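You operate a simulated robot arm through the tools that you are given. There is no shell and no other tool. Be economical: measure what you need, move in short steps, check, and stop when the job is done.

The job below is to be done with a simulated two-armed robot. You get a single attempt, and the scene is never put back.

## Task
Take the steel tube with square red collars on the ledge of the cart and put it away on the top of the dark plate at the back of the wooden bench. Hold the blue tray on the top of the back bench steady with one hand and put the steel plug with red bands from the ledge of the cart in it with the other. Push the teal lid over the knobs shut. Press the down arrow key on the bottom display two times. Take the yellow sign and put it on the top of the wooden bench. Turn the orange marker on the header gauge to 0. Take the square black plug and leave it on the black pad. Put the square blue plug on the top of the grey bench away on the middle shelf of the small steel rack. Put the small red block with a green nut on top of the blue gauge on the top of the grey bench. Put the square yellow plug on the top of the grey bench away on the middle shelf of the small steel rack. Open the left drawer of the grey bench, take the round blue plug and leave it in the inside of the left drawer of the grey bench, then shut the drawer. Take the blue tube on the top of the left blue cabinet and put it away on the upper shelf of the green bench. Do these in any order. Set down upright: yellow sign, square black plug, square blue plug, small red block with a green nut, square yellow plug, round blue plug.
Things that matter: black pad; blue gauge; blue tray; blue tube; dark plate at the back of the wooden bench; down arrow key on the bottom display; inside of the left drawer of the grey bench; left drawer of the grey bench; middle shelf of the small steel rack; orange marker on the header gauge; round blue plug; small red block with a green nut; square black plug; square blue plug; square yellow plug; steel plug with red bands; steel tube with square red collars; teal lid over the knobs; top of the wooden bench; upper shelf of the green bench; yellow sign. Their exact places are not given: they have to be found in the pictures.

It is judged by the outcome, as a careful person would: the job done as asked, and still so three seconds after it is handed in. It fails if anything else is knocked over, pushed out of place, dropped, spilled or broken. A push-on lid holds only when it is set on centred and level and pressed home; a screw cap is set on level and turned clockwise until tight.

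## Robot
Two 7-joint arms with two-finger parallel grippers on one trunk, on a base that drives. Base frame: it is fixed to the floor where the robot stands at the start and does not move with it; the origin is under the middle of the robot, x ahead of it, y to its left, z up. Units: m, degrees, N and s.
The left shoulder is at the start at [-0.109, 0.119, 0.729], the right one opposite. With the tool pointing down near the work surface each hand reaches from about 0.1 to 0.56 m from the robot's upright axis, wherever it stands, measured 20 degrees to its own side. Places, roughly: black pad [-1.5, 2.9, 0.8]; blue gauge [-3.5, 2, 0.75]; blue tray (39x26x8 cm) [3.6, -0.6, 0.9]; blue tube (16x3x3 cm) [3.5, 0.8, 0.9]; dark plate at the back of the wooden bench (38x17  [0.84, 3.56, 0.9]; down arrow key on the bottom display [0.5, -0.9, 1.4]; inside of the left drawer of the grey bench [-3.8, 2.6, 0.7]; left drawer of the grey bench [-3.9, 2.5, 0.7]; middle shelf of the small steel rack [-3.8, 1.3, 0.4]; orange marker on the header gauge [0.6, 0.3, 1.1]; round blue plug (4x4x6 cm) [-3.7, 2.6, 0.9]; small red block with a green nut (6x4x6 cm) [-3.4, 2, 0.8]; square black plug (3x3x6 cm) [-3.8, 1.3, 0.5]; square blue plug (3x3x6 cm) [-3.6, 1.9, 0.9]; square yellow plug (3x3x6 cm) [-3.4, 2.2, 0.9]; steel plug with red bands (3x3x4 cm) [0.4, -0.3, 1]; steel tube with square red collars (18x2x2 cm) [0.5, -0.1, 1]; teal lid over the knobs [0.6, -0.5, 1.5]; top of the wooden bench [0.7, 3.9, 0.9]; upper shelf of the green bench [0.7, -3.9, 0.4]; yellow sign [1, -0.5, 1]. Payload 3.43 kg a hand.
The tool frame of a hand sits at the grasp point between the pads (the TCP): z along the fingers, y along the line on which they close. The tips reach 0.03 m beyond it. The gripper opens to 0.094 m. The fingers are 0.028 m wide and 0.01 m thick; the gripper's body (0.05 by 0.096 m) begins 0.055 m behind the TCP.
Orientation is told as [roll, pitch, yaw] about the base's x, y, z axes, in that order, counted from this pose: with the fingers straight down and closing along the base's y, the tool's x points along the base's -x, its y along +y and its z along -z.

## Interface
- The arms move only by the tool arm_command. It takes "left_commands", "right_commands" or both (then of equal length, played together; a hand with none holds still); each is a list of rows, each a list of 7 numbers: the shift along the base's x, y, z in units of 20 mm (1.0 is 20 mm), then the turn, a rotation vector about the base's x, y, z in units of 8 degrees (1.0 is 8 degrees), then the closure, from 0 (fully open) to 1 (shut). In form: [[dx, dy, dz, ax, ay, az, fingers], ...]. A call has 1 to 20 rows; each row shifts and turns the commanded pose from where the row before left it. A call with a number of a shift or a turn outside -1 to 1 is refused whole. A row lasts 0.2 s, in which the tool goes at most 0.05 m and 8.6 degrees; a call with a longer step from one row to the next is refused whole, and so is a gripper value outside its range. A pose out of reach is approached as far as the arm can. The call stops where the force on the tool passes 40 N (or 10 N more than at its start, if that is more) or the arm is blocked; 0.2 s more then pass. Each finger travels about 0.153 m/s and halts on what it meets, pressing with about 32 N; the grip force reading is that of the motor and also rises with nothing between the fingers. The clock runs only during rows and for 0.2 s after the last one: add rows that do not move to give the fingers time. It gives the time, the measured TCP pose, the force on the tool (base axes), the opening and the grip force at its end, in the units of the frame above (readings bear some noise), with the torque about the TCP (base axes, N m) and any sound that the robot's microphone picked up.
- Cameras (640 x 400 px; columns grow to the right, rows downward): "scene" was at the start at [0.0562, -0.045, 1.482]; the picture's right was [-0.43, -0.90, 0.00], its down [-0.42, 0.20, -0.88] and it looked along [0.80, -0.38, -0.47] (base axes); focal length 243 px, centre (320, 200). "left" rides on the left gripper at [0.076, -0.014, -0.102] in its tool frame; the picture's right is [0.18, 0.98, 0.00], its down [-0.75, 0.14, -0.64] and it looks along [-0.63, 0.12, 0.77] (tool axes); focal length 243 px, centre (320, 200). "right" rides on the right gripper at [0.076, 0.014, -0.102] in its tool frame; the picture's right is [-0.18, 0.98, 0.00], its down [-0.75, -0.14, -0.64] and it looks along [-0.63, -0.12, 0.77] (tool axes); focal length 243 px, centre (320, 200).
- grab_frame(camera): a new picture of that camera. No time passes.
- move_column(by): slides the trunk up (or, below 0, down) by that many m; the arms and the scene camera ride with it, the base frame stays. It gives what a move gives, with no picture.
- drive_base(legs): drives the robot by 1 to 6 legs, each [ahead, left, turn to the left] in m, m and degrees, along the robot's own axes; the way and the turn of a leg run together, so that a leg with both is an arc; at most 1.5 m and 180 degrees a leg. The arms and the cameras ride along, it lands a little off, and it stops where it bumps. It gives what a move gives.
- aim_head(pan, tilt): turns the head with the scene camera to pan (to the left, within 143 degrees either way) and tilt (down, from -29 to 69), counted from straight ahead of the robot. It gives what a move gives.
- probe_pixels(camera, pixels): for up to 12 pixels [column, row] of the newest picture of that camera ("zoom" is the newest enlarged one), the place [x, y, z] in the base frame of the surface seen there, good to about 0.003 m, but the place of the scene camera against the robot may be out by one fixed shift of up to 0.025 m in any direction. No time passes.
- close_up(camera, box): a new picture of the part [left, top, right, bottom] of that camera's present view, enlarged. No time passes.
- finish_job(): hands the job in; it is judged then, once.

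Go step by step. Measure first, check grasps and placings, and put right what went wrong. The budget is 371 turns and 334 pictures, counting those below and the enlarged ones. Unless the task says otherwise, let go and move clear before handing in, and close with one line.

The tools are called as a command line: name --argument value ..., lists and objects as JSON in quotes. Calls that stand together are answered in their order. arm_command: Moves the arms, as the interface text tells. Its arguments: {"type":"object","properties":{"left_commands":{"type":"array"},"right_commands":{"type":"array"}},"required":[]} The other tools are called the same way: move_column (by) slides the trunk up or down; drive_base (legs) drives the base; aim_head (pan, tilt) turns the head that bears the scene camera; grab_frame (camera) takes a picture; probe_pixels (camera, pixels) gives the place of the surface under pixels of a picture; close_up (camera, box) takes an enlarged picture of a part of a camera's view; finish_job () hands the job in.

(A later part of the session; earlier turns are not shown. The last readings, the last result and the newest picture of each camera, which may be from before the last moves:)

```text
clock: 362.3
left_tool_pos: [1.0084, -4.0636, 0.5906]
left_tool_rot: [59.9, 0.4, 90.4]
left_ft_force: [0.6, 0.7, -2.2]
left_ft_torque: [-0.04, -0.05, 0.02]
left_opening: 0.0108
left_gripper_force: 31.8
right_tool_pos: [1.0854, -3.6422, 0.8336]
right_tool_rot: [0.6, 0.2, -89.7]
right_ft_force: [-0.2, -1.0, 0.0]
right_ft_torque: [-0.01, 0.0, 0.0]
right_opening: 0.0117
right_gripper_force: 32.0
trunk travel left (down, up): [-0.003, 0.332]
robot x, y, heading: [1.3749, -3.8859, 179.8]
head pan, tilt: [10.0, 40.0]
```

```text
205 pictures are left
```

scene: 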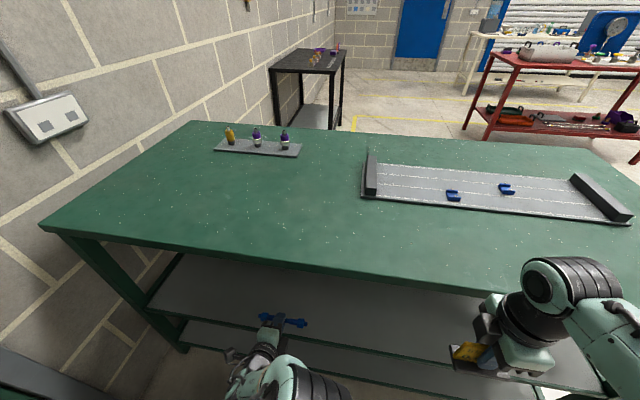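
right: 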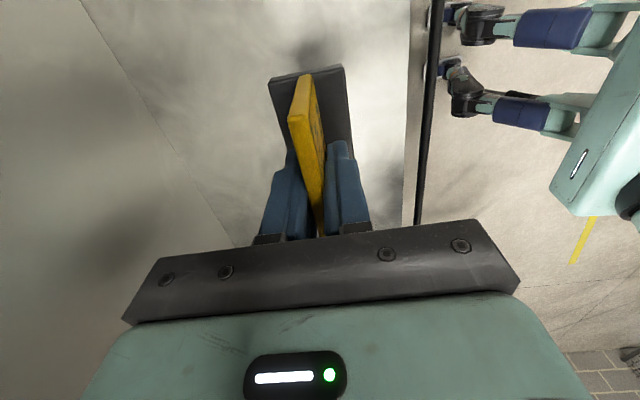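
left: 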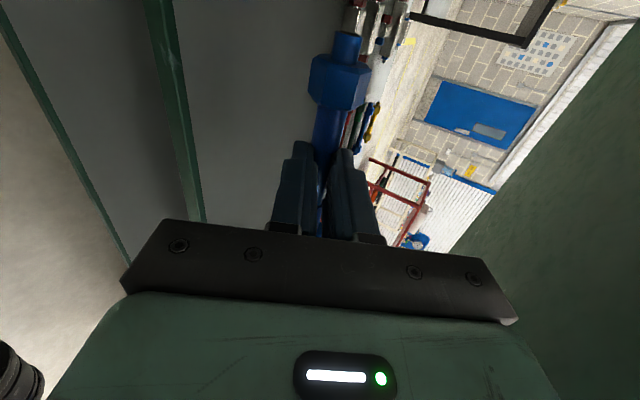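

Now extend inward and lower to just above the shelf.

arm_command --left_commands '[[-1, 0, -0.4, 0, 0, 0, 1], [-1, 0, -0.4, 0, 0, 0, 1], [-1, 0, -0.4, 0, 0, 0, 1], [-1, 0, -0.4, 0, 0, 0, 1], [-1, 0, -0.4, 0, 0, 0, 1], [-1, 0, -0.4, 0, 0, 0, 1], [-0.6, 0, -0.4, 0, 0, 0, 1], [0, 0, -0.5, 0, 0, 0, 1], [0, 0, -0.5, 0, 0, 0, 1]]'

grab_frame --camera "left"

grab_frame --camera "scene"

```text
clock: 364.3
left_tool_pos: [0.8767, -4.0638, 0.5152]
left_tool_rot: [59.9, 0.4, 90.3]
left_ft_force: [-0.6, -1.0, -0.4]
left_ft_torque: [-0.02, -0.01, 0.01]
left_opening: 0.011
left_gripper_force: 32.4
right_tool_pos: [1.0856, -3.6415, 0.832]
right_tool_rot: [0.6, 0.2, -89.6]
right_ft_force: [-0.7, 1.0, -0.9]
right_ft_torque: [-0.02, 0.01, -0.01]
right_opening: 0.0116
right_gripper_force: 32.0
trunk travel left (down, up): [-0.003, 0.332]
robot x, y, heading: [1.3734, -3.8849, 179.9]
head pan, tilt: [10.0, 40.0]
```

```text
204 pictures are left
```

left: 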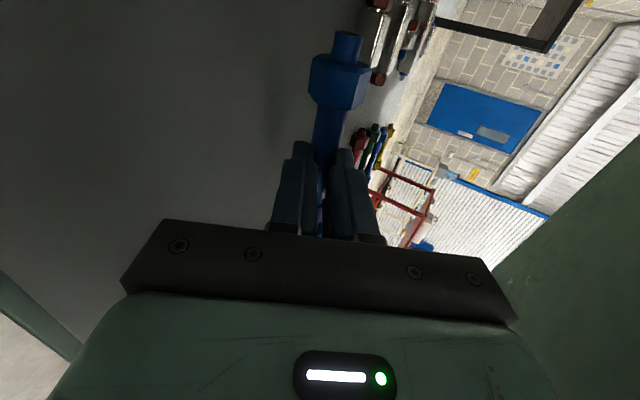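

```text
203 pictures are left
```

scene: 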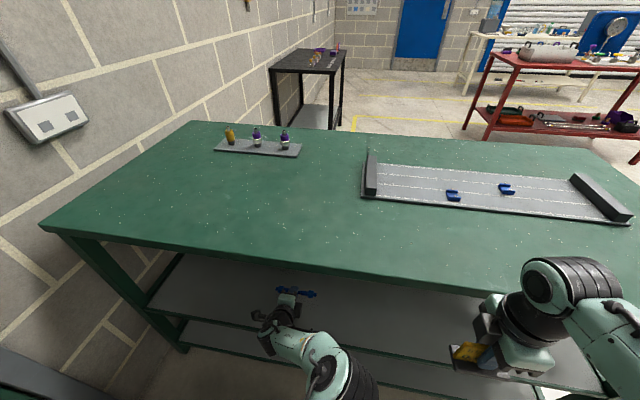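

Now lower slowly until contact (expected near z 0.48).

arm_command --left_commands '[[0, 0, -0.6, 0, 0, 0, 1], [0, 0, -0.5, 0, 0, 0, 1], [0, 0, -0.3, 0, 0, 0, 1], [0, 0, -0.2, 0, 0, 0, 1], [0, 0, -0.1, 0, 0, 0, 1], [0, 0, -0.1, 0, 0, 0, 1]]'

probe_pixels --camera "left" --pixels '[[200, 100], [340, 70], [250, 60]]'

```text
clock: 365.7
left_tool_pos: [0.8795, -4.0578, 0.4849]
left_tool_rot: [59.8, 0.3, 90.5]
left_ft_force: [-0.3, 0.4, -0.8]
left_ft_torque: [-0.02, -0.04, -0.04]
left_opening: 0.0111
left_gripper_force: 32.4
left hand out of reach, approached as far as the arm can: row 3, 5
right_tool_pos: [1.085, -3.6408, 0.8322]
right_tool_rot: [0.7, 0.1, -89.6]
right_ft_force: [0.7, 0.3, -1.5]
right_ft_torque: [0.0, 0.01, 0.0]
right_opening: 0.0117
right_gripper_force: 32.6
trunk travel left (down, up): [-0.003, 0.332]
robot x, y, heading: [1.3709, -3.8846, 179.9]
head pan, tilt: [10.0, 40.0]
```

```text
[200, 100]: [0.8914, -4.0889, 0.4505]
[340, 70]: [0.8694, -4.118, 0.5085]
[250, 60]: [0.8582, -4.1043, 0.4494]
```

Shelf reads z 0.45; the tube is still ~13 mm above it and the arm is at a limit. I'll ease the pitch by 12° and lower further.

arm_command --left_commands '[[0, 0, 0, 0, -0.75, 0, 1], [0, 0, -0.1, 0, -0.75, 0, 1], [0, 0, -0.15, 0, 0, 0, 1], [0, 0, -0.1, 0, 0, 0, 1]]'

grab_frame --camera "left"

```text
clock: 366.7
left_tool_pos: [0.8794, -4.0581, 0.4821]
left_tool_rot: [48.3, 0.4, 90.4]
left_ft_force: [6.4, -0.9, 27.3]
left_ft_torque: [0.2, 0.1, 0.0]
left_opening: 0.0109
left_gripper_force: 31.4
right_tool_pos: [1.0865, -3.6408, 0.834]
right_tool_rot: [0.5, 0.2, -89.6]
right_ft_force: [-0.3, -1.0, -1.0]
right_ft_torque: [-0.02, 0.02, -0.01]
right_opening: 0.0116
right_gripper_force: 31.9
trunk travel left (down, up): [-0.003, 0.332]
robot x, y, heading: [1.3727, -3.8829, 179.8]
head pan, tilt: [10.0, 40.0]
```

```text
202 pictures are left
```

left: 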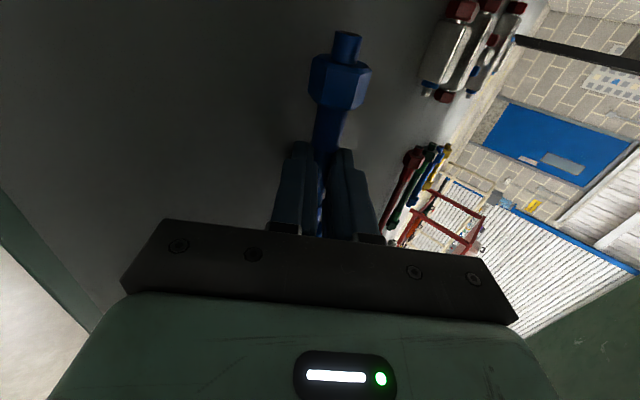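

Contact at 27 N (fingertip on shelf), tube a few millimetres above. Ease up 1 mm, open partly, and check.

arm_command --left_commands '[[0, 0, 0.1, 0, 0, 0, 1], [0, 0, 0.05, 0, 0, 0, 0.85], [0, 0, 0.1, 0, 0, 0, 0.7], [0, 0, 0.1, 0, 0, 0, 0.6], [0, 0, 0, 0, 0, 0, 0.6]]'

grab_frame --camera "left"

```text
clock: 367.9
left_tool_pos: [0.8778, -4.0585, 0.4863]
left_tool_rot: [48.2, 0.4, 90.4]
left_ft_force: [-16.9, -1.6, 18.3]
left_ft_torque: [0.14, 0.78, 0.16]
left_opening: 0.0237
left_gripper_force: 0.1
right_tool_pos: [1.0854, -3.6411, 0.8322]
right_tool_rot: [0.6, 0.2, -89.6]
right_ft_force: [0.4, 0.2, -1.1]
right_ft_torque: [-0.01, -0.02, 0.0]
right_opening: 0.0114
right_gripper_force: 32.1
trunk travel left (down, up): [-0.003, 0.332]
robot x, y, heading: [1.3717, -3.8855, 179.8]
head pan, tilt: [10.0, 40.0]
```

```text
201 pictures are left
```

left: 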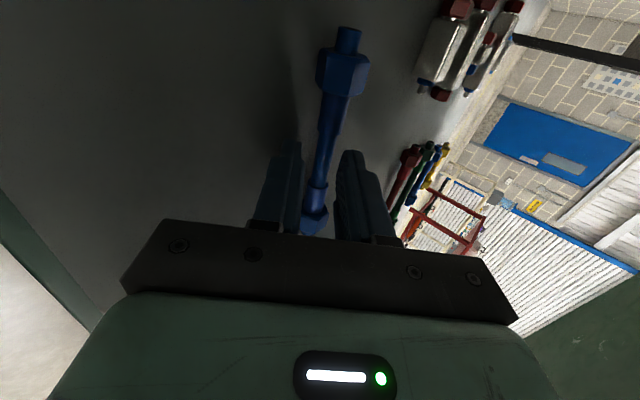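

The tube has dropped onto the shelf between the fingers. Withdraw along the finger direction.

arm_command --left_commands '[[0.3, 0, 0.3, 0, 0, 0, 0.6], [0.4, 0, 0.35, 0, 0, 0, 0.55], [0.5, 0, 0.45, 0, 0, 0, 0.5], [0.7, 0, 0.6, 0, 0, 0, 0.5], [0.75, 0, 0.65, 0, 0, 0, 0.5], [0.75, 0, 0.65, 0, 0, 0, 0.5]]'

grab_frame --camera "left"

```text
clock: 369.3
left_tool_pos: [0.9476, -4.0588, 0.5441]
left_tool_rot: [47.9, 0.4, 90.3]
left_ft_force: [-0.1, -0.7, -0.4]
left_ft_torque: [0.02, 0.01, 0.0]
left_opening: 0.047
left_gripper_force: 0.1
right_tool_pos: [1.0862, -3.6415, 0.8327]
right_tool_rot: [0.6, 0.2, -89.6]
right_ft_force: [-0.2, 0.8, 0.1]
right_ft_torque: [-0.01, 0.0, 0.01]
right_opening: 0.0117
right_gripper_force: 32.1
trunk travel left (down, up): [-0.003, 0.332]
robot x, y, heading: [1.3735, -3.8818, 179.7]
head pan, tilt: [10.0, 40.0]
```

```text
200 pictures are left
```

left: 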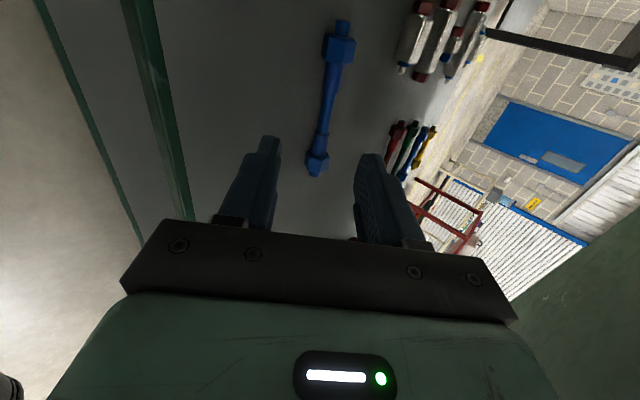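

The blue tube lies on the upper shelf. I back out, then restore the left hand and trunk.

arm_command --left_commands '[[1, 0, 0, 0, 0, 0, 0.5], [1, 0, 0, 0, 0, 0, 0.5], [1, 0, 0, 0, 0, 0, 0.5]]'

drive_base --legs '[[-0.65, 0, 0]]'

move_column --by 0.3

arm_command --left_commands '[[0, 0, 1, 0, -1, 0, 0], [0, 0, 1, 0, -1, 0, 0], [0, 0, 1, 0, -1, 0, 0], [0, 0, 1, 0, -1, 0, 0], [0, 0, 1, 0, -1, 0, 0], [0, 0, 1, 0, -1, 0, 0], [0, 0, 1, 0, 0, 1, 0], [0, 0, 1, 0, 0, 1, 0], [0, 0, 1, 0, 0, 1, 0], [0, 0, 0, 0, 0, 1, 0], [0, 0, 0, 0, 0, 1, 0], [0, 0, 0, 0, 0, 1, 0], [0, 0, 0, 0, 0, 1, 0], [0, 0, 0, 0, 0, 1, 0], [0, 0, 0, 0, 0, 1, 0], [0, 0, 0, 0, 0, 1, 0], [0, 0, 0, 0, 0, 1, 0]]'

aim_head --pan -10 --tilt 25

grab_frame --camera "scene"

```text
clock: 370.1
left_tool_pos: [1.0091, -4.0594, 0.5445]
left_tool_rot: [47.9, 0.5, 90.2]
left_ft_force: [-0.6, -0.4, -0.4]
left_ft_torque: [-0.01, 0.02, -0.02]
left_opening: 0.047
left_gripper_force: 0.0
right_tool_pos: [1.0863, -3.6429, 0.8331]
right_tool_rot: [0.7, 0.2, -89.6]
right_ft_force: [0.7, -0.4, -1.1]
right_ft_torque: [-0.01, 0.01, 0.0]
right_opening: 0.0117
right_gripper_force: 32.0
trunk travel left (down, up): [-0.003, 0.332]
robot x, y, heading: [1.3731, -3.8841, 180.3]
head pan, tilt: [10.0, 40.0]
```

```text
clock: 373.7
left_tool_pos: [1.648, -4.0607, 0.5463]
left_tool_rot: [47.9, 0.5, 89.7]
left_ft_force: [-0.8, -0.1, 0.2]
left_ft_torque: [-0.01, 0.03, 0.03]
left_opening: 0.0472
left_gripper_force: 0.1
right_tool_pos: [1.7291, -3.6434, 0.8341]
right_tool_rot: [0.5, 0.2, -90.2]
right_ft_force: [-0.6, 0.5, -0.2]
right_ft_torque: [-0.01, -0.01, 0.02]
right_opening: 0.0117
right_gripper_force: 31.9
trunk travel left (down, up): [-0.003, 0.332]
robot x, y, heading: [2.0148, -3.8914, 179.3]
head pan, tilt: [10.0, 40.0]
```

```text
clock: 376.7
left_tool_pos: [1.6475, -4.0608, 0.845]
left_tool_rot: [47.8, 0.6, 89.7]
left_ft_force: [0.2, -0.6, 0.5]
left_ft_torque: [0.0, 0.03, 0.02]
left_opening: 0.0468
left_gripper_force: 0.0
right_tool_pos: [1.729, -3.6433, 1.1331]
right_tool_rot: [0.6, 0.2, -90.1]
right_ft_force: [0.4, -0.4, -1.1]
right_ft_torque: [0.01, 0.01, 0.03]
right_opening: 0.0116
right_gripper_force: 31.9
trunk travel left (down, up): [-0.303, 0.032]
robot x, y, heading: [2.0176, -3.886, 179.5]
head pan, tilt: [10.0, 40.0]
```

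```text
clock: 380.3
left_tool_pos: [1.6425, -4.0693, 1.0122]
left_tool_rot: [6.9, 3.0, 178.3]
left_ft_force: [-0.3, -1.0, 0.5]
left_ft_torque: [0.02, -0.02, 0.01]
left_opening: 0.0939
left_gripper_force: 0.1
left hand out of reach, approached as far as the arm can: row 3, 4
right_tool_pos: [1.7284, -3.6428, 1.132]
right_tool_rot: [0.6, 0.2, -90.3]
right_ft_force: [0.6, 0.9, -0.4]
right_ft_torque: [-0.05, -0.03, -0.04]
right_opening: 0.0118
right_gripper_force: 31.8
trunk travel left (down, up): [-0.303, 0.032]
robot x, y, heading: [2.0145, -3.8888, 179.3]
head pan, tilt: [10.0, 40.0]
```

```text
clock: 381.1
left_tool_pos: [1.6417, -4.0715, 1.011]
left_tool_rot: [6.9, 3.1, 178.1]
left_ft_force: [-0.5, 0.5, 0.6]
left_ft_torque: [0.0, 0.01, 0.01]
left_opening: 0.0941
left_gripper_force: 0.0
right_tool_pos: [1.7299, -3.6449, 1.1334]
right_tool_rot: [0.7, 0.2, -90.2]
right_ft_force: [0.2, 0.5, -0.6]
right_ft_torque: [0.0, -0.03, -0.01]
right_opening: 0.0118
right_gripper_force: 31.9
trunk travel left (down, up): [-0.303, 0.032]
robot x, y, heading: [2.0132, -3.8887, 179.2]
head pan, tilt: [-10.0, 25.0]
```

```text
199 pictures are left
```

scene: 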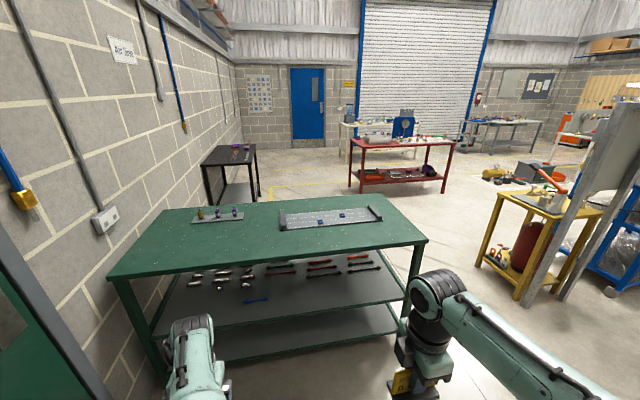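

The blue tube shows on the upper shelf at (257,300). Now drive back up the aisle to the wooden bench with the sign.

drive_base --legs '[[0, 0, -89.3], [1.5, 0, 0], [1.5, 0, 0], [1.5, 0, 0], [1.5, 0, 0], [0.32, 0, 0]]'

drive_base --legs '[[0, 0, 90], [1.3, 0, 0], [0, 0, -90]]'

aim_head --pan 0 --tilt 35

grab_frame --camera "scene"

```text
clock: 415.2
left_tool_pos: [1.9039, 2.7915, 1.0115]
left_tool_rot: [6.9, 3.1, 88.6]
left_ft_force: [0.6, -0.2, 0.2]
left_ft_torque: [-0.04, 0.0, -0.01]
left_opening: 0.0941
left_gripper_force: 0.1
right_tool_pos: [2.3317, 2.7068, 1.1327]
right_tool_rot: [0.5, 0.2, -179.8]
right_ft_force: [-0.1, -0.1, -0.9]
right_ft_torque: [-0.04, -0.01, -0.01]
right_opening: 0.0116
right_gripper_force: 32.5
trunk travel left (down, up): [-0.303, 0.032]
robot x, y, heading: [2.0848, 2.4177, 90.0]
head pan, tilt: [-10.0, 25.0]
```

```text
clock: 429.2
left_tool_pos: [0.6126, 2.7456, 1.012]
left_tool_rot: [6.9, 3.0, 91.7]
left_ft_force: [0.2, -0.3, 0.4]
left_ft_torque: [0.01, 0.0, -0.04]
left_opening: 0.0941
left_gripper_force: 0.0
right_tool_pos: [1.045, 2.6851, 1.1325]
right_tool_rot: [0.6, 0.2, -176.6]
right_ft_force: [0.3, 0.4, -0.5]
right_ft_torque: [-0.04, 0.0, -0.01]
right_opening: 0.0119
right_gripper_force: 32.0
trunk travel left (down, up): [-0.303, 0.032]
robot x, y, heading: [0.8211, 2.3836, 92.8]
head pan, tilt: [-10.0, 25.0]
```

```text
clock: 429.9
left_tool_pos: [0.6141, 2.7458, 1.0112]
left_tool_rot: [7.0, 3.0, 91.7]
left_ft_force: [0.3, 0.8, 0.3]
left_ft_torque: [-0.03, -0.01, 0.0]
left_opening: 0.0937
left_gripper_force: 0.2
right_tool_pos: [1.0455, 2.6861, 1.1328]
right_tool_rot: [0.6, 0.2, -176.7]
right_ft_force: [0.1, 0.3, -0.1]
right_ft_torque: [0.0, 0.01, 0.01]
right_opening: 0.0116
right_gripper_force: 31.8
trunk travel left (down, up): [-0.303, 0.032]
robot x, y, heading: [0.8191, 2.3863, 92.9]
head pan, tilt: [0.0, 35.0]
```

```text
198 pictures are left
```

scene: 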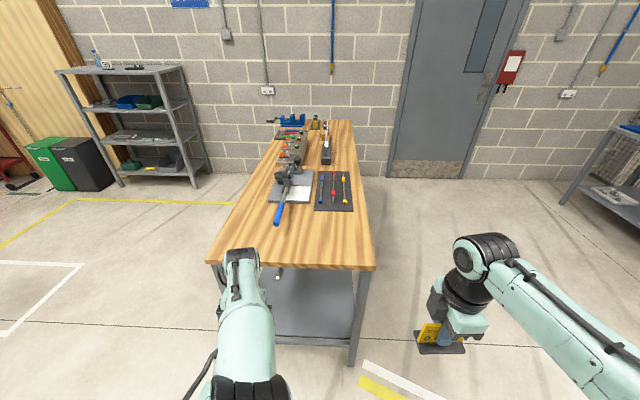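

The bench's near end is free wood. I'll raise the left hand, and drive up so the right hand can set the sign near [0.80,3.18].

arm_command --left_commands '[[0, -1, 0.6, 0, 0, 0, 0], [0, -1, 0.6, 0, 0, 0, 0], [0, -1, 0.6, 0, 0, 0, 0], [0, -1, 0.6, 0, 0, 0, 0]]'

drive_base --legs '[[0, 0, -2.8], [0.3, 0.16, 0]]'

grab_frame --camera "right"

grab_frame --camera "scene"

```text
clock: 430.9
left_tool_pos: [0.6131, 2.6649, 1.0599]
left_tool_rot: [7.0, 3.0, 91.6]
left_ft_force: [-0.2, -0.4, -0.9]
left_ft_torque: [0.0, 0.0, -0.04]
left_opening: 0.0942
left_gripper_force: 0.1
right_tool_pos: [1.0459, 2.6839, 1.1337]
right_tool_rot: [0.5, 0.2, -176.6]
right_ft_force: [-0.2, 0.1, -0.7]
right_ft_torque: [0.0, 0.0, -0.01]
right_opening: 0.0116
right_gripper_force: 32.3
trunk travel left (down, up): [-0.303, 0.032]
robot x, y, heading: [0.818, 2.3853, 92.7]
head pan, tilt: [0.0, 35.0]
```

```text
clock: 433.6
left_tool_pos: [0.4678, 2.9765, 1.0607]
left_tool_rot: [6.9, 2.9, 88.7]
left_ft_force: [0.3, 0.8, -0.8]
left_ft_torque: [-0.02, -0.01, 0.01]
left_opening: 0.094
left_gripper_force: 0.1
right_tool_pos: [0.9002, 2.9745, 1.1321]
right_tool_rot: [0.6, 0.2, -179.6]
right_ft_force: [0.1, 0.0, -0.5]
right_ft_torque: [0.01, 0.02, -0.01]
right_opening: 0.0118
right_gripper_force: 32.0
trunk travel left (down, up): [-0.303, 0.032]
robot x, y, heading: [0.6598, 2.6894, 89.9]
head pan, tilt: [0.0, 35.0]
```

```text
197 pictures are left
```

right: 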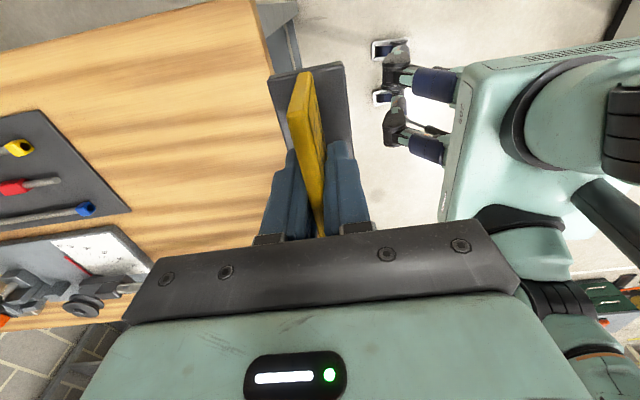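

```text
196 pictures are left
```

scene: 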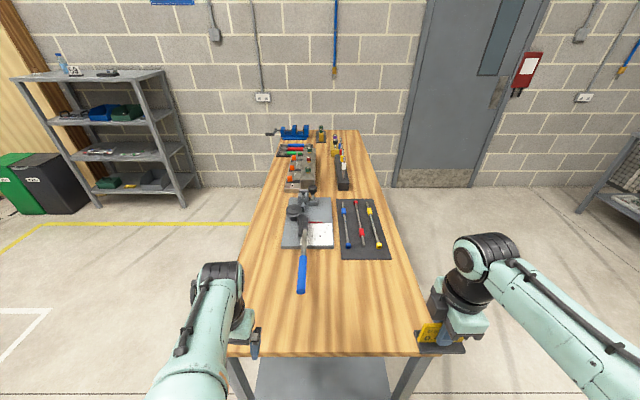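

probe_pixels --camera "right" --pixels '[[220, 60], [200, 130], [150, 60], [255, 100], [105, 200]]'

arm_command --right_commands '[[-0.5, 0.97, 0, 0, 0, 0, 1], [-0.5, 0.97, 0, 0, 0, 0, 1], [-0.5, 0.97, 0, 0, 0, 0, 1], [-0.5, 0.97, 0, 0, 0, 0, 1], [-0.5, 0.97, 0, 0, 0, 0, 1], [-0.5, 0.97, 0, 0, 0, 0, 1], [-0.5, 0.97, 0, 0, 0, 0, 1], [-0.5, 0.97, -0.5, 0, 0, 0, 1], [-0.5, 0.97, -1, 0, 0, 0, 1], [-0.5, 0.97, -1, 0, 0, 0, 1], [0, 0, -1, 0, 0, 0, 1], [0, 0, -1, 0, 0, 0, 1]]'

grab_frame --camera "right"

```text
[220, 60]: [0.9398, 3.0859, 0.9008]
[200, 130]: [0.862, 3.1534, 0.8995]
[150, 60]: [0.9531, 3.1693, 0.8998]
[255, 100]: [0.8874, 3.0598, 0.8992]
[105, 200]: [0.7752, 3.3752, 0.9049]
```

```text
clock: 436.2
left_tool_pos: [0.468, 2.9768, 1.0602]
left_tool_rot: [7.0, 2.9, 88.7]
left_ft_force: [-1.0, 0.6, -0.1]
left_ft_torque: [-0.01, 0.03, -0.01]
left_opening: 0.0938
left_gripper_force: 0.0
right_tool_pos: [0.8006, 3.1686, 1.0419]
right_tool_rot: [0.6, 0.2, -179.7]
right_ft_force: [-0.3, 0.7, -1.0]
right_ft_torque: [0.01, 0.0, -0.01]
right_opening: 0.0118
right_gripper_force: 31.8
trunk travel left (down, up): [-0.303, 0.032]
robot x, y, heading: [0.6535, 2.6827, 89.6]
head pan, tilt: [0.0, 35.0]
```

```text
195 pictures are left
```

right: 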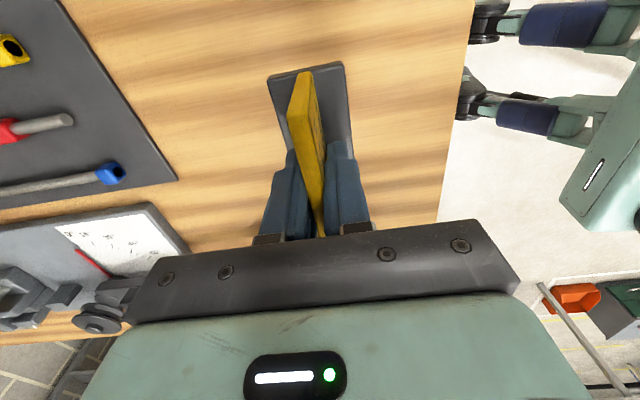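

Over free wood. Lower to contact (expected z≈0.954).

arm_command --right_commands '[[0, 0, -1, 0, 0, 0, 1], [0, 0, -1, 0, 0, 0, 1], [0, 0, -1, 0, 0, 0, 1], [0, 0, -0.8, 0, 0, 0, 1], [0, 0, -0.25, 0, 0, 0, 1], [0, 0, -0.15, 0, 0, 0, 1], [0, 0, -0.15, 0, 0, 0, 1]]'

```text
clock: 437.8
left_tool_pos: [0.4681, 2.9773, 1.0607]
left_tool_rot: [7.0, 3.0, 88.8]
left_ft_force: [-0.1, -0.6, -0.4]
left_ft_torque: [-0.03, -0.01, -0.04]
left_opening: 0.0939
left_gripper_force: 0.1
right_tool_pos: [0.7994, 3.1677, 0.9558]
right_tool_rot: [0.6, 0.2, -179.6]
right_ft_force: [0.2, -0.4, -0.5]
right_ft_torque: [0.0, -0.04, -0.04]
right_opening: 0.0115
right_gripper_force: 32.1
trunk travel left (down, up): [-0.303, 0.032]
robot x, y, heading: [0.6577, 2.6883, 89.8]
head pan, tilt: [0.0, 35.0]
```

arm_command --right_commands '[[0, 0, -0.1, 0, 0, 0, 1], [0, 0, -0.1, 0, 0, 0, 1], [0, 0, -0.1, 0, 0, 0, 1]]'

grab_frame --camera "left"

```text
clock: 438.6
left_tool_pos: [0.468, 2.9741, 1.0613]
left_tool_rot: [6.9, 2.9, 88.6]
left_ft_force: [0.4, 0.0, -0.8]
left_ft_torque: [0.01, -0.03, -0.02]
left_opening: 0.094
left_gripper_force: 0.1
right_tool_pos: [0.7998, 3.1681, 0.9536]
right_tool_rot: [0.0, 0.1, -179.8]
right_ft_force: [2.2, -3.8, 21.8]
right_ft_torque: [0.06, -0.24, 0.0]
right_opening: 0.0117
right_gripper_force: 32.0
trunk travel left (down, up): [-0.303, 0.032]
robot x, y, heading: [0.6577, 2.6889, 89.7]
head pan, tilt: [0.0, 35.0]
```

```text
194 pictures are left
```

left: 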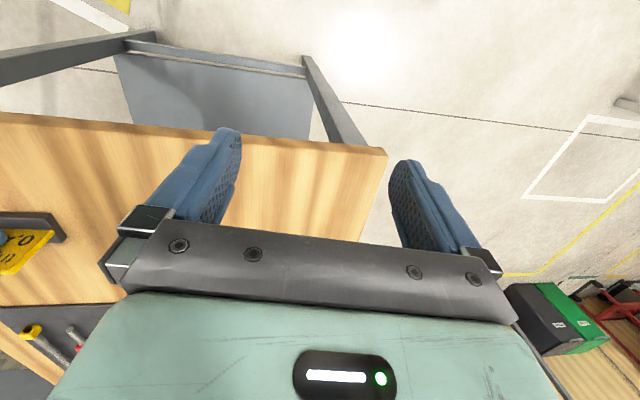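

Contact made (22 N). Release and rise.

arm_command --right_commands '[[0, 0, 0.08, 0, 0, 0, 1], [0, 0, 0, 0, 0, 0, 0.8], [0, 0, 0, 0, 0, 0, 0.6], [0, 0, 0, 0, 0, 0, 0.5], [0, 0, 0.7, 0, 0, 0, 0.5], [0, 0, 1, 0, 0, 0, 0.5], [0, 0, 1, 0, 0, 0, 0.5], [0, 0, 1, 0, 0, 0, 0.5], [0, 0, 1, 0, 0, 0, 0.5], [0, -1, 1, 0, 0, 0, 0.5], [0, -1, 1, 0, 0, 0, 0.5], [0, -1, 0, 0, 0, 0, 0.5], [0, -1, 0, 0, 0, 0, 0.5], [0, -1, 0, 0, 0, 0, 0.5]]'

grab_frame --camera "right"

grab_frame --camera "scene"

```text
clock: 441.6
left_tool_pos: [0.4674, 2.9767, 1.0612]
left_tool_rot: [7.0, 3.0, 88.7]
left_ft_force: [-0.3, 0.1, -0.8]
left_ft_torque: [0.04, -0.01, 0.0]
left_opening: 0.0939
left_gripper_force: 0.1
right_tool_pos: [0.801, 3.0663, 1.0843]
right_tool_rot: [0.5, 0.2, -179.6]
right_ft_force: [1.0, -0.4, 0.4]
right_ft_torque: [0.01, 0.0, 0.03]
right_opening: 0.0468
right_gripper_force: 0.1
trunk travel left (down, up): [-0.303, 0.032]
robot x, y, heading: [0.6601, 2.6862, 90.2]
head pan, tilt: [0.0, 35.0]
```

```text
193 pictures are left
```

right: 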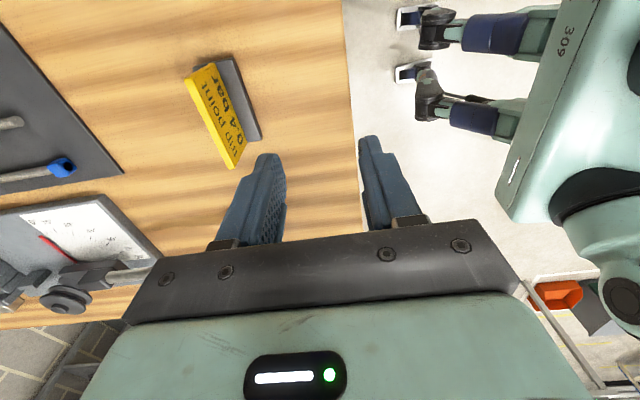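

```text
192 pictures are left
```

scene: 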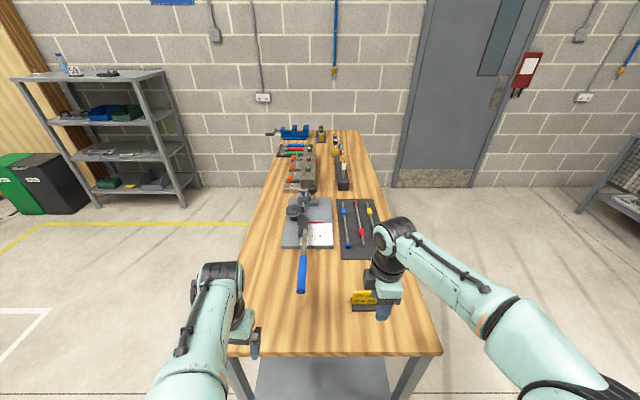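

The sign stands upright on the wooden bench at (365,298). Now restore the right hand's yaw, back off and turn toward the grey bench side.

arm_command --right_commands '[[0, -1, 0, 0, 0, -1, 0], [0, -1, 0, 0, 0, -1, 0], [0, -1, 0, 0, 0, -1, 0], [0, 0, 0, 0, 0, -1, 0], [0, 0, 0, 0, 0, -1, 0], [0, 0, 0, 0, 0, -1, 0], [0, 0, 0, 0, 0, -1, 0], [0, 0, 0, 0, 0, -1, 0], [0, 0, 0, 0, 0, -1, 0], [0, 0, 0, 0, 0, -1, 0], [0, 0, 0, 0, 0, -1, 0], [0, 0, 0, 0, 0, -0.25, 0]]'

drive_base --legs '[[-0.35, 0, 0], [0, 0, 90], [0.9, 0, 0]]'

aim_head --pan 10 --tilt 20

grab_frame --camera "scene"

```text
clock: 444.2
left_tool_pos: [0.4676, 2.9768, 1.0613]
left_tool_rot: [6.9, 3.0, 88.7]
left_ft_force: [-0.3, 0.2, -0.6]
left_ft_torque: [0.0, -0.03, 0.03]
left_opening: 0.0941
left_gripper_force: 0.0
right_tool_pos: [0.8, 3.0089, 1.0856]
right_tool_rot: [0.6, 0.2, 90.3]
right_ft_force: [0.6, -0.5, 0.2]
right_ft_torque: [-0.04, 0.01, -0.01]
right_opening: 0.0941
right_gripper_force: 0.0
trunk travel left (down, up): [-0.303, 0.032]
robot x, y, heading: [0.6576, 2.6856, 90.1]
head pan, tilt: [0.0, 35.0]
```

```text
clock: 454.7
left_tool_pos: [-0.5363, 2.1319, 1.0592]
left_tool_rot: [6.8, 3.0, -180.0]
left_ft_force: [-0.6, 0.5, 0.3]
left_ft_torque: [0.01, 0.01, 0.04]
left_opening: 0.0938
left_gripper_force: 0.0
right_tool_pos: [-0.5767, 2.4619, 1.0858]
right_tool_rot: [0.7, 0.2, -178.3]
right_ft_force: [0.4, -1.1, 0.4]
right_ft_torque: [0.02, 0.02, 0.01]
right_opening: 0.0944
right_gripper_force: 0.1
trunk travel left (down, up): [-0.303, 0.032]
robot x, y, heading: [-0.2533, 2.3299, -178.9]
head pan, tilt: [0.0, 35.0]
```

```text
clock: 455.4
left_tool_pos: [-0.537, 2.1318, 1.0607]
left_tool_rot: [6.9, 3.0, -180.0]
left_ft_force: [-0.7, 0.3, 0.2]
left_ft_torque: [0.0, 0.01, -0.05]
left_opening: 0.0938
left_gripper_force: 0.0
right_tool_pos: [-0.5755, 2.4618, 1.0851]
right_tool_rot: [0.6, 0.2, -178.3]
right_ft_force: [0.6, -0.1, -0.2]
right_ft_torque: [-0.03, 0.02, -0.01]
right_opening: 0.0941
right_gripper_force: 0.0
trunk travel left (down, up): [-0.303, 0.032]
robot x, y, heading: [-0.2503, 2.3253, -178.6]
head pan, tilt: [10.0, 20.0]
```

```text
191 pictures are left
```

scene: 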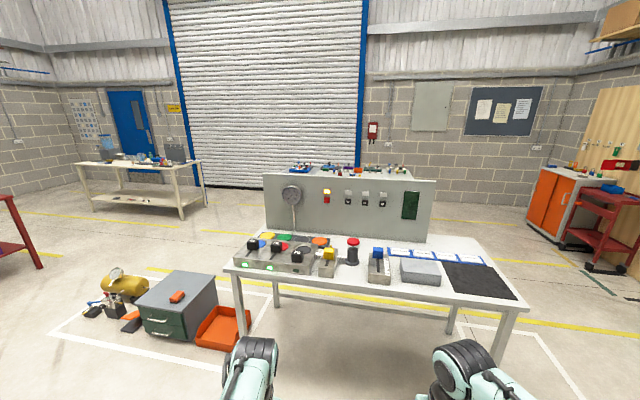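

The middle table's black pad is at (478,282) on the side facing me. I'll zoom on pad and on the grey bench behind, and probe places.

probe_pixels --camera "scene" --pixels '[[478, 282], [445, 265], [485, 263], [518, 298], [455, 290], [222, 268], [240, 250], [527, 305], [190, 335], [225, 350], [430, 168], [300, 165]]'

close_up --camera "scene" --box '[360, 225, 540, 320]'

close_up --camera "scene" --box '[250, 140, 430, 210]'

```text
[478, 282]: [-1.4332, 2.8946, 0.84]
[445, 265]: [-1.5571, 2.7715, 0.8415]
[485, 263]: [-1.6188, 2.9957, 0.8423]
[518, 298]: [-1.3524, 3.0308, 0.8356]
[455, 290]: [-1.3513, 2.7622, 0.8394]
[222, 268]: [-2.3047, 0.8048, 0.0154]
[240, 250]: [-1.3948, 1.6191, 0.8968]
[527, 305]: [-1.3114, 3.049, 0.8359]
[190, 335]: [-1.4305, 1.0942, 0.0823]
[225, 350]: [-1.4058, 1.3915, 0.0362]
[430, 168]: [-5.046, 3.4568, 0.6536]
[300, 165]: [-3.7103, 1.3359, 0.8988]
```

```text
3.56 times, centred on (450, 272) of scene
```

zoom: 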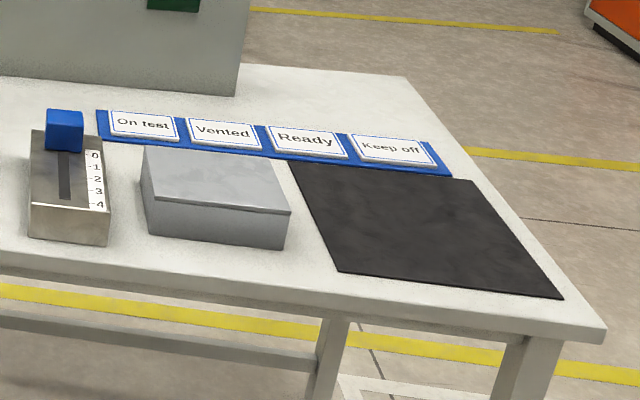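

```text
3.56 times, centred on (340, 175) of scene
```

zoom: 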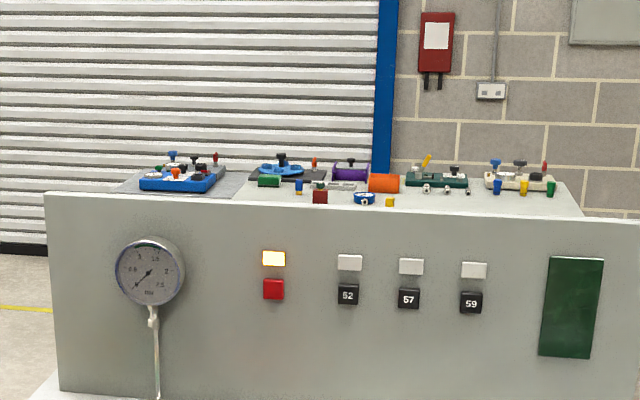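

To get behind the table I could pass on its right (y≈3.6). Probe that passage.

probe_pixels --camera "scene" --pixels '[[600, 270], [530, 235], [565, 245], [560, 270], [620, 300], [590, 262], [500, 215], [640, 280], [470, 225]]'

aim_head --pan -35 --tilt 25

grab_frame --camera "scene"

```text
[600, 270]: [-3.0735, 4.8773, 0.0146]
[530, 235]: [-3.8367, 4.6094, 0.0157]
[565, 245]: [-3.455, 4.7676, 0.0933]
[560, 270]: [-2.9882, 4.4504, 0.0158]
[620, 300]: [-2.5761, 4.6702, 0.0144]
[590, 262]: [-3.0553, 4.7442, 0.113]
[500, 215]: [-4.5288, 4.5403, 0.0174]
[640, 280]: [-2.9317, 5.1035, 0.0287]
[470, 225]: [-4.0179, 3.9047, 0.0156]
```

```text
clock: 456.6
left_tool_pos: [-0.5369, 2.1323, 1.0596]
left_tool_rot: [7.0, 2.9, -180.0]
left_ft_force: [0.4, -0.1, 0.4]
left_ft_torque: [-0.01, 0.01, 0.01]
left_opening: 0.0941
left_gripper_force: 0.0
right_tool_pos: [-0.5756, 2.463, 1.0847]
right_tool_rot: [0.6, 0.1, -178.3]
right_ft_force: [0.8, -0.4, 0.2]
right_ft_torque: [0.02, 0.02, 0.0]
right_opening: 0.0941
right_gripper_force: 0.0
trunk travel left (down, up): [-0.303, 0.032]
robot x, y, heading: [-0.252, 2.3279, -178.8]
head pan, tilt: [-35.0, 25.0]
```

```text
188 pictures are left
```

scene: 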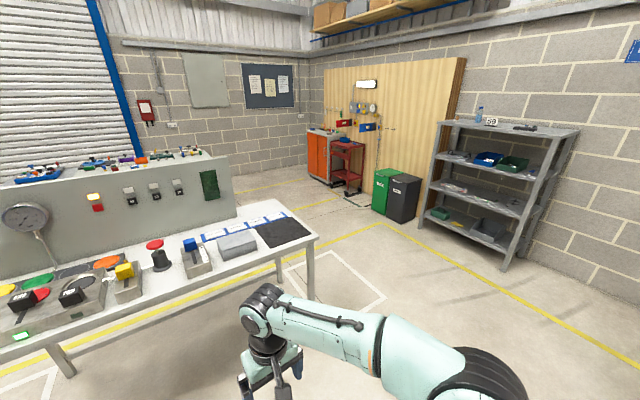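

The passage is clear. Drive right, ahead past the table, then left in front of the grey bench.

drive_base --legs '[[0, -1.4, -1.2], [1.3, 0, 0], [1.0, 0, 0]]'

aim_head --pan 35 --tilt 25

grab_frame --camera "scene"

```text
clock: 479.7
left_tool_pos: [-2.8647, 3.3908, 1.0603]
left_tool_rot: [7.0, 3.0, -178.3]
left_ft_force: [0.4, -0.8, 0.0]
left_ft_torque: [0.01, 0.0, -0.03]
left_opening: 0.0939
left_gripper_force: 0.0
right_tool_pos: [-2.9138, 3.7198, 1.0853]
right_tool_rot: [0.6, 0.1, -176.5]
right_ft_force: [0.2, 0.2, 0.3]
right_ft_torque: [0.05, 0.03, 0.02]
right_opening: 0.0942
right_gripper_force: 0.0
trunk travel left (down, up): [-0.303, 0.032]
robot x, y, heading: [-2.5903, 3.5939, -177.0]
head pan, tilt: [-35.0, 25.0]
```

```text
clock: 481.1
left_tool_pos: [-2.8644, 3.3902, 1.0596]
left_tool_rot: [6.9, 3.0, -178.2]
left_ft_force: [-0.4, 0.4, 0.2]
left_ft_torque: [0.01, -0.01, 0.0]
left_opening: 0.0941
left_gripper_force: 0.1
right_tool_pos: [-2.9141, 3.7196, 1.0852]
right_tool_rot: [0.6, 0.2, -176.5]
right_ft_force: [0.2, 0.4, 0.2]
right_ft_torque: [0.03, 0.01, -0.02]
right_opening: 0.0938
right_gripper_force: 0.0
trunk travel left (down, up): [-0.303, 0.032]
robot x, y, heading: [-2.5894, 3.5943, -176.8]
head pan, tilt: [35.0, 25.0]
```

```text
187 pictures are left
```

scene: 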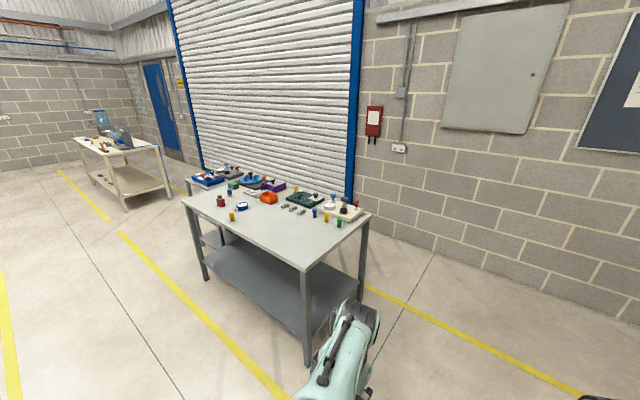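

Let me zoom on the grey bench and probe its corners.

close_up --camera "scene" --box '[170, 150, 390, 290]'

probe_pixels --camera "scene" --pixels '[[182, 198], [306, 268], [370, 214], [250, 178], [190, 185], [205, 183], [212, 250], [360, 200], [300, 150], [230, 140], [420, 260], [350, 300]]'

```text
2.86 times, centred on (280, 220) of scene
```

zoom: 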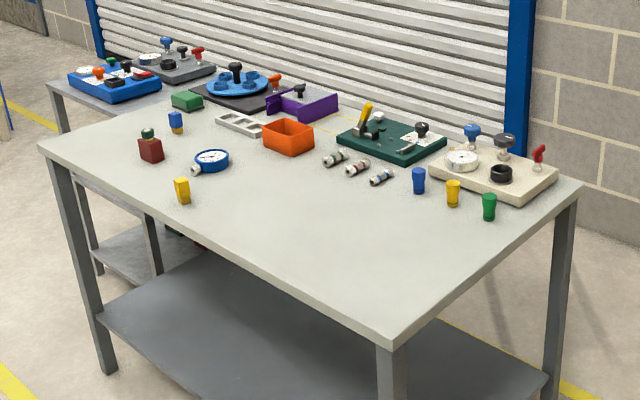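

```text
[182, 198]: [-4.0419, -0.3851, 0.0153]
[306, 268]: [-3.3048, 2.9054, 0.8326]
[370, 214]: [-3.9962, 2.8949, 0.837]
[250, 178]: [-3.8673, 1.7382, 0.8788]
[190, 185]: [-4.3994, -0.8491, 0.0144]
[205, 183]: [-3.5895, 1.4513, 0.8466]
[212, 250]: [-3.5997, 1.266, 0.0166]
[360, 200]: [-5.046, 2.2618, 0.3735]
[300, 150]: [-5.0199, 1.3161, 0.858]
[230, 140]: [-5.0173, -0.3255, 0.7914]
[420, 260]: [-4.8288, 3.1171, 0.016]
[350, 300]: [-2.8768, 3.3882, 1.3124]
```

The bench top (z≈0.82) spans x -4.0…-3.3, y 1.6…2.9; the drawers must be on the far side. First I do the near-side jobs: drive in front of the gauge and plugs.

drive_base --legs '[[0.05, 0, -3], [0, 0.75, 0], [0, 0.75, 0]]'

aim_head --pan 0 --tilt 35

grab_frame --camera "scene"

```text
clock: 495.3
left_tool_pos: [-2.9014, 1.8821, 1.061]
left_tool_rot: [6.9, 3.0, -179.7]
left_ft_force: [-0.3, -0.4, 0.7]
left_ft_torque: [0.03, -0.01, 0.01]
left_opening: 0.094
left_gripper_force: 0.0
right_tool_pos: [-2.9435, 2.2126, 1.085]
right_tool_rot: [0.6, 0.1, -178.0]
right_ft_force: [0.4, 0.2, 0.0]
right_ft_torque: [0.01, -0.01, 0.01]
right_opening: 0.0939
right_gripper_force: 0.0
trunk travel left (down, up): [-0.303, 0.032]
robot x, y, heading: [-2.6167, 2.0797, -178.6]
head pan, tilt: [35.0, 25.0]
```

```text
clock: 496.3
left_tool_pos: [-2.9016, 1.8813, 1.0606]
left_tool_rot: [6.9, 3.0, -179.7]
left_ft_force: [-0.7, -0.5, 0.0]
left_ft_torque: [0.02, 0.02, 0.04]
left_opening: 0.0938
left_gripper_force: 0.1
right_tool_pos: [-2.9433, 2.2133, 1.085]
right_tool_rot: [0.6, 0.2, -178.0]
right_ft_force: [-0.1, -0.5, 0.5]
right_ft_torque: [0.01, -0.01, 0.0]
right_opening: 0.0939
right_gripper_force: 0.0
trunk travel left (down, up): [-0.303, 0.032]
robot x, y, heading: [-2.6222, 2.0818, -178.7]
head pan, tilt: [0.0, 35.0]
```

```text
185 pictures are left
```

scene: 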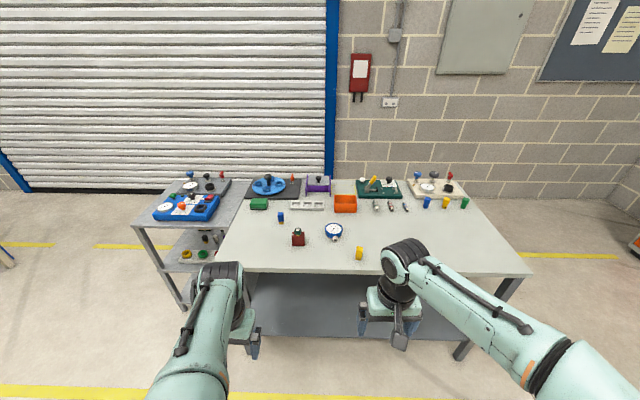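

close_up --camera "scene" --box '[240, 180, 480, 280]'

close_up --camera "scene" --box '[130, 160, 280, 320]'

probe_pixels --camera "scene" --pixels '[[298, 237], [334, 231], [360, 253], [281, 217], [426, 202], [300, 262], [187, 255], [210, 255], [205, 237], [165, 228], [245, 200]]'

```text
2.67 times, centred on (360, 230) of scene
```

zoom: 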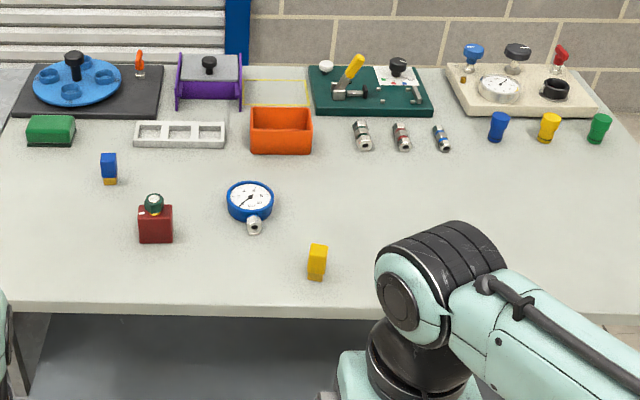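

```text
2.50 times, centred on (205, 240) of scene
```

zoom: 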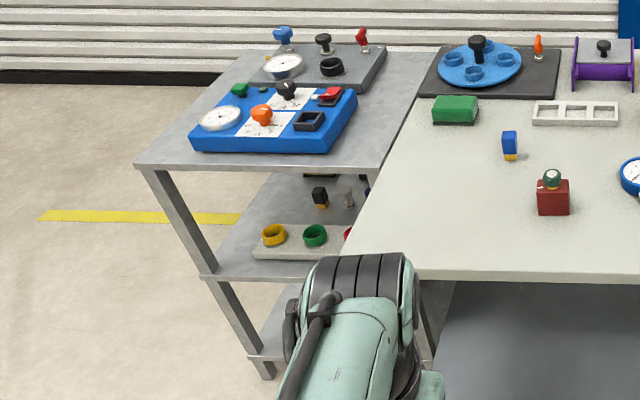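

```text
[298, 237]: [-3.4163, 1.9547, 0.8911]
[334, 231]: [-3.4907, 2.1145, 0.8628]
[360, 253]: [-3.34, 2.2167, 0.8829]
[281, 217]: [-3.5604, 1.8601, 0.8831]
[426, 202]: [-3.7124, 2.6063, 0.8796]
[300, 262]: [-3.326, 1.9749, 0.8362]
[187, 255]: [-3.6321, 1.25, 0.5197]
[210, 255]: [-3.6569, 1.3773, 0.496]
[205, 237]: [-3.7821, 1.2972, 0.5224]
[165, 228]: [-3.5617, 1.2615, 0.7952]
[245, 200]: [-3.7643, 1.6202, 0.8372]
```

Objects found: red block [-3.41,1.95], blue gauge lying flat [-3.48,2.11], plugs, and the black plug on the rack's middle shelf. Drive up to the bench for the block.

drive_base --legs '[[0.33, -0.07, -1.3]]'

arm_command --left_commands '[[-0.6, 0.3, 0, 0.3, 0.1, 0, 0], [-0.6, 0.3, 0, 0.3, 0.1, 0, 0], [-0.6, 0.3, 0, 0.26, 0.1, 0, 0], [-0.6, 0.3, -0.5, 0, 0.08, 0, 0], [-0.6, 0.3, -0.5, 0, 0, 0, 0]]'

grab_frame --camera "left"

grab_frame --camera "scene"

```text
clock: 498.6
left_tool_pos: [-3.2425, 1.9522, 1.0609]
left_tool_rot: [6.9, 3.1, 179.1]
left_ft_force: [-0.6, 0.0, -1.2]
left_ft_torque: [0.0, 0.0, -0.02]
left_opening: 0.0937
left_gripper_force: 0.1
right_tool_pos: [-3.2767, 2.2837, 1.086]
right_tool_rot: [0.6, 0.2, -179.2]
right_ft_force: [0.4, 0.4, -0.3]
right_ft_torque: [0.0, 0.0, -0.03]
right_opening: 0.0939
right_gripper_force: 0.1
trunk travel left (down, up): [-0.303, 0.032]
robot x, y, heading: [-2.953, 2.1431, -179.5]
head pan, tilt: [0.0, 35.0]
```

```text
clock: 499.8
left_tool_pos: [-3.3043, 1.9834, 1.0416]
left_tool_rot: [0.0, 0.0, 178.9]
left_ft_force: [0.0, -0.5, 0.7]
left_ft_torque: [-0.02, -0.02, -0.02]
left_opening: 0.0941
left_gripper_force: 0.1
right_tool_pos: [-3.2783, 2.2843, 1.086]
right_tool_rot: [0.7, 0.2, -179.2]
right_ft_force: [-0.7, -1.0, -0.2]
right_ft_torque: [0.0, 0.02, -0.03]
right_opening: 0.0939
right_gripper_force: 0.1
trunk travel left (down, up): [-0.303, 0.032]
robot x, y, heading: [-2.953, 2.1472, -179.7]
head pan, tilt: [0.0, 35.0]
```

```text
182 pictures are left
```

left: 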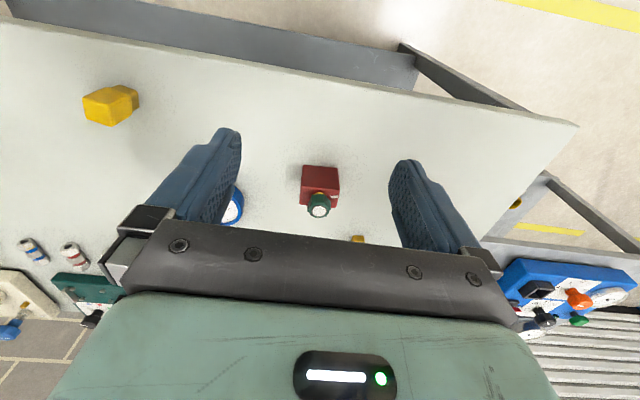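

```text
181 pictures are left
```

scene: 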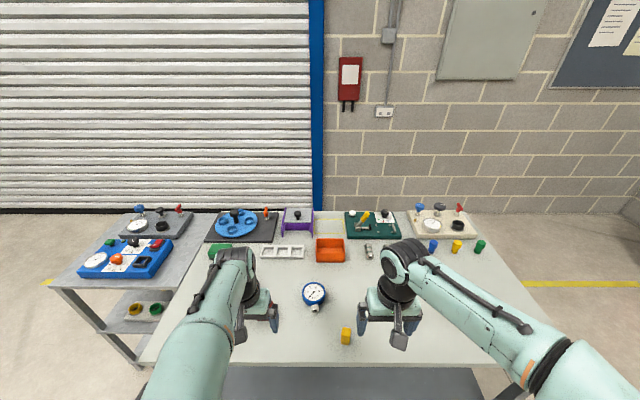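

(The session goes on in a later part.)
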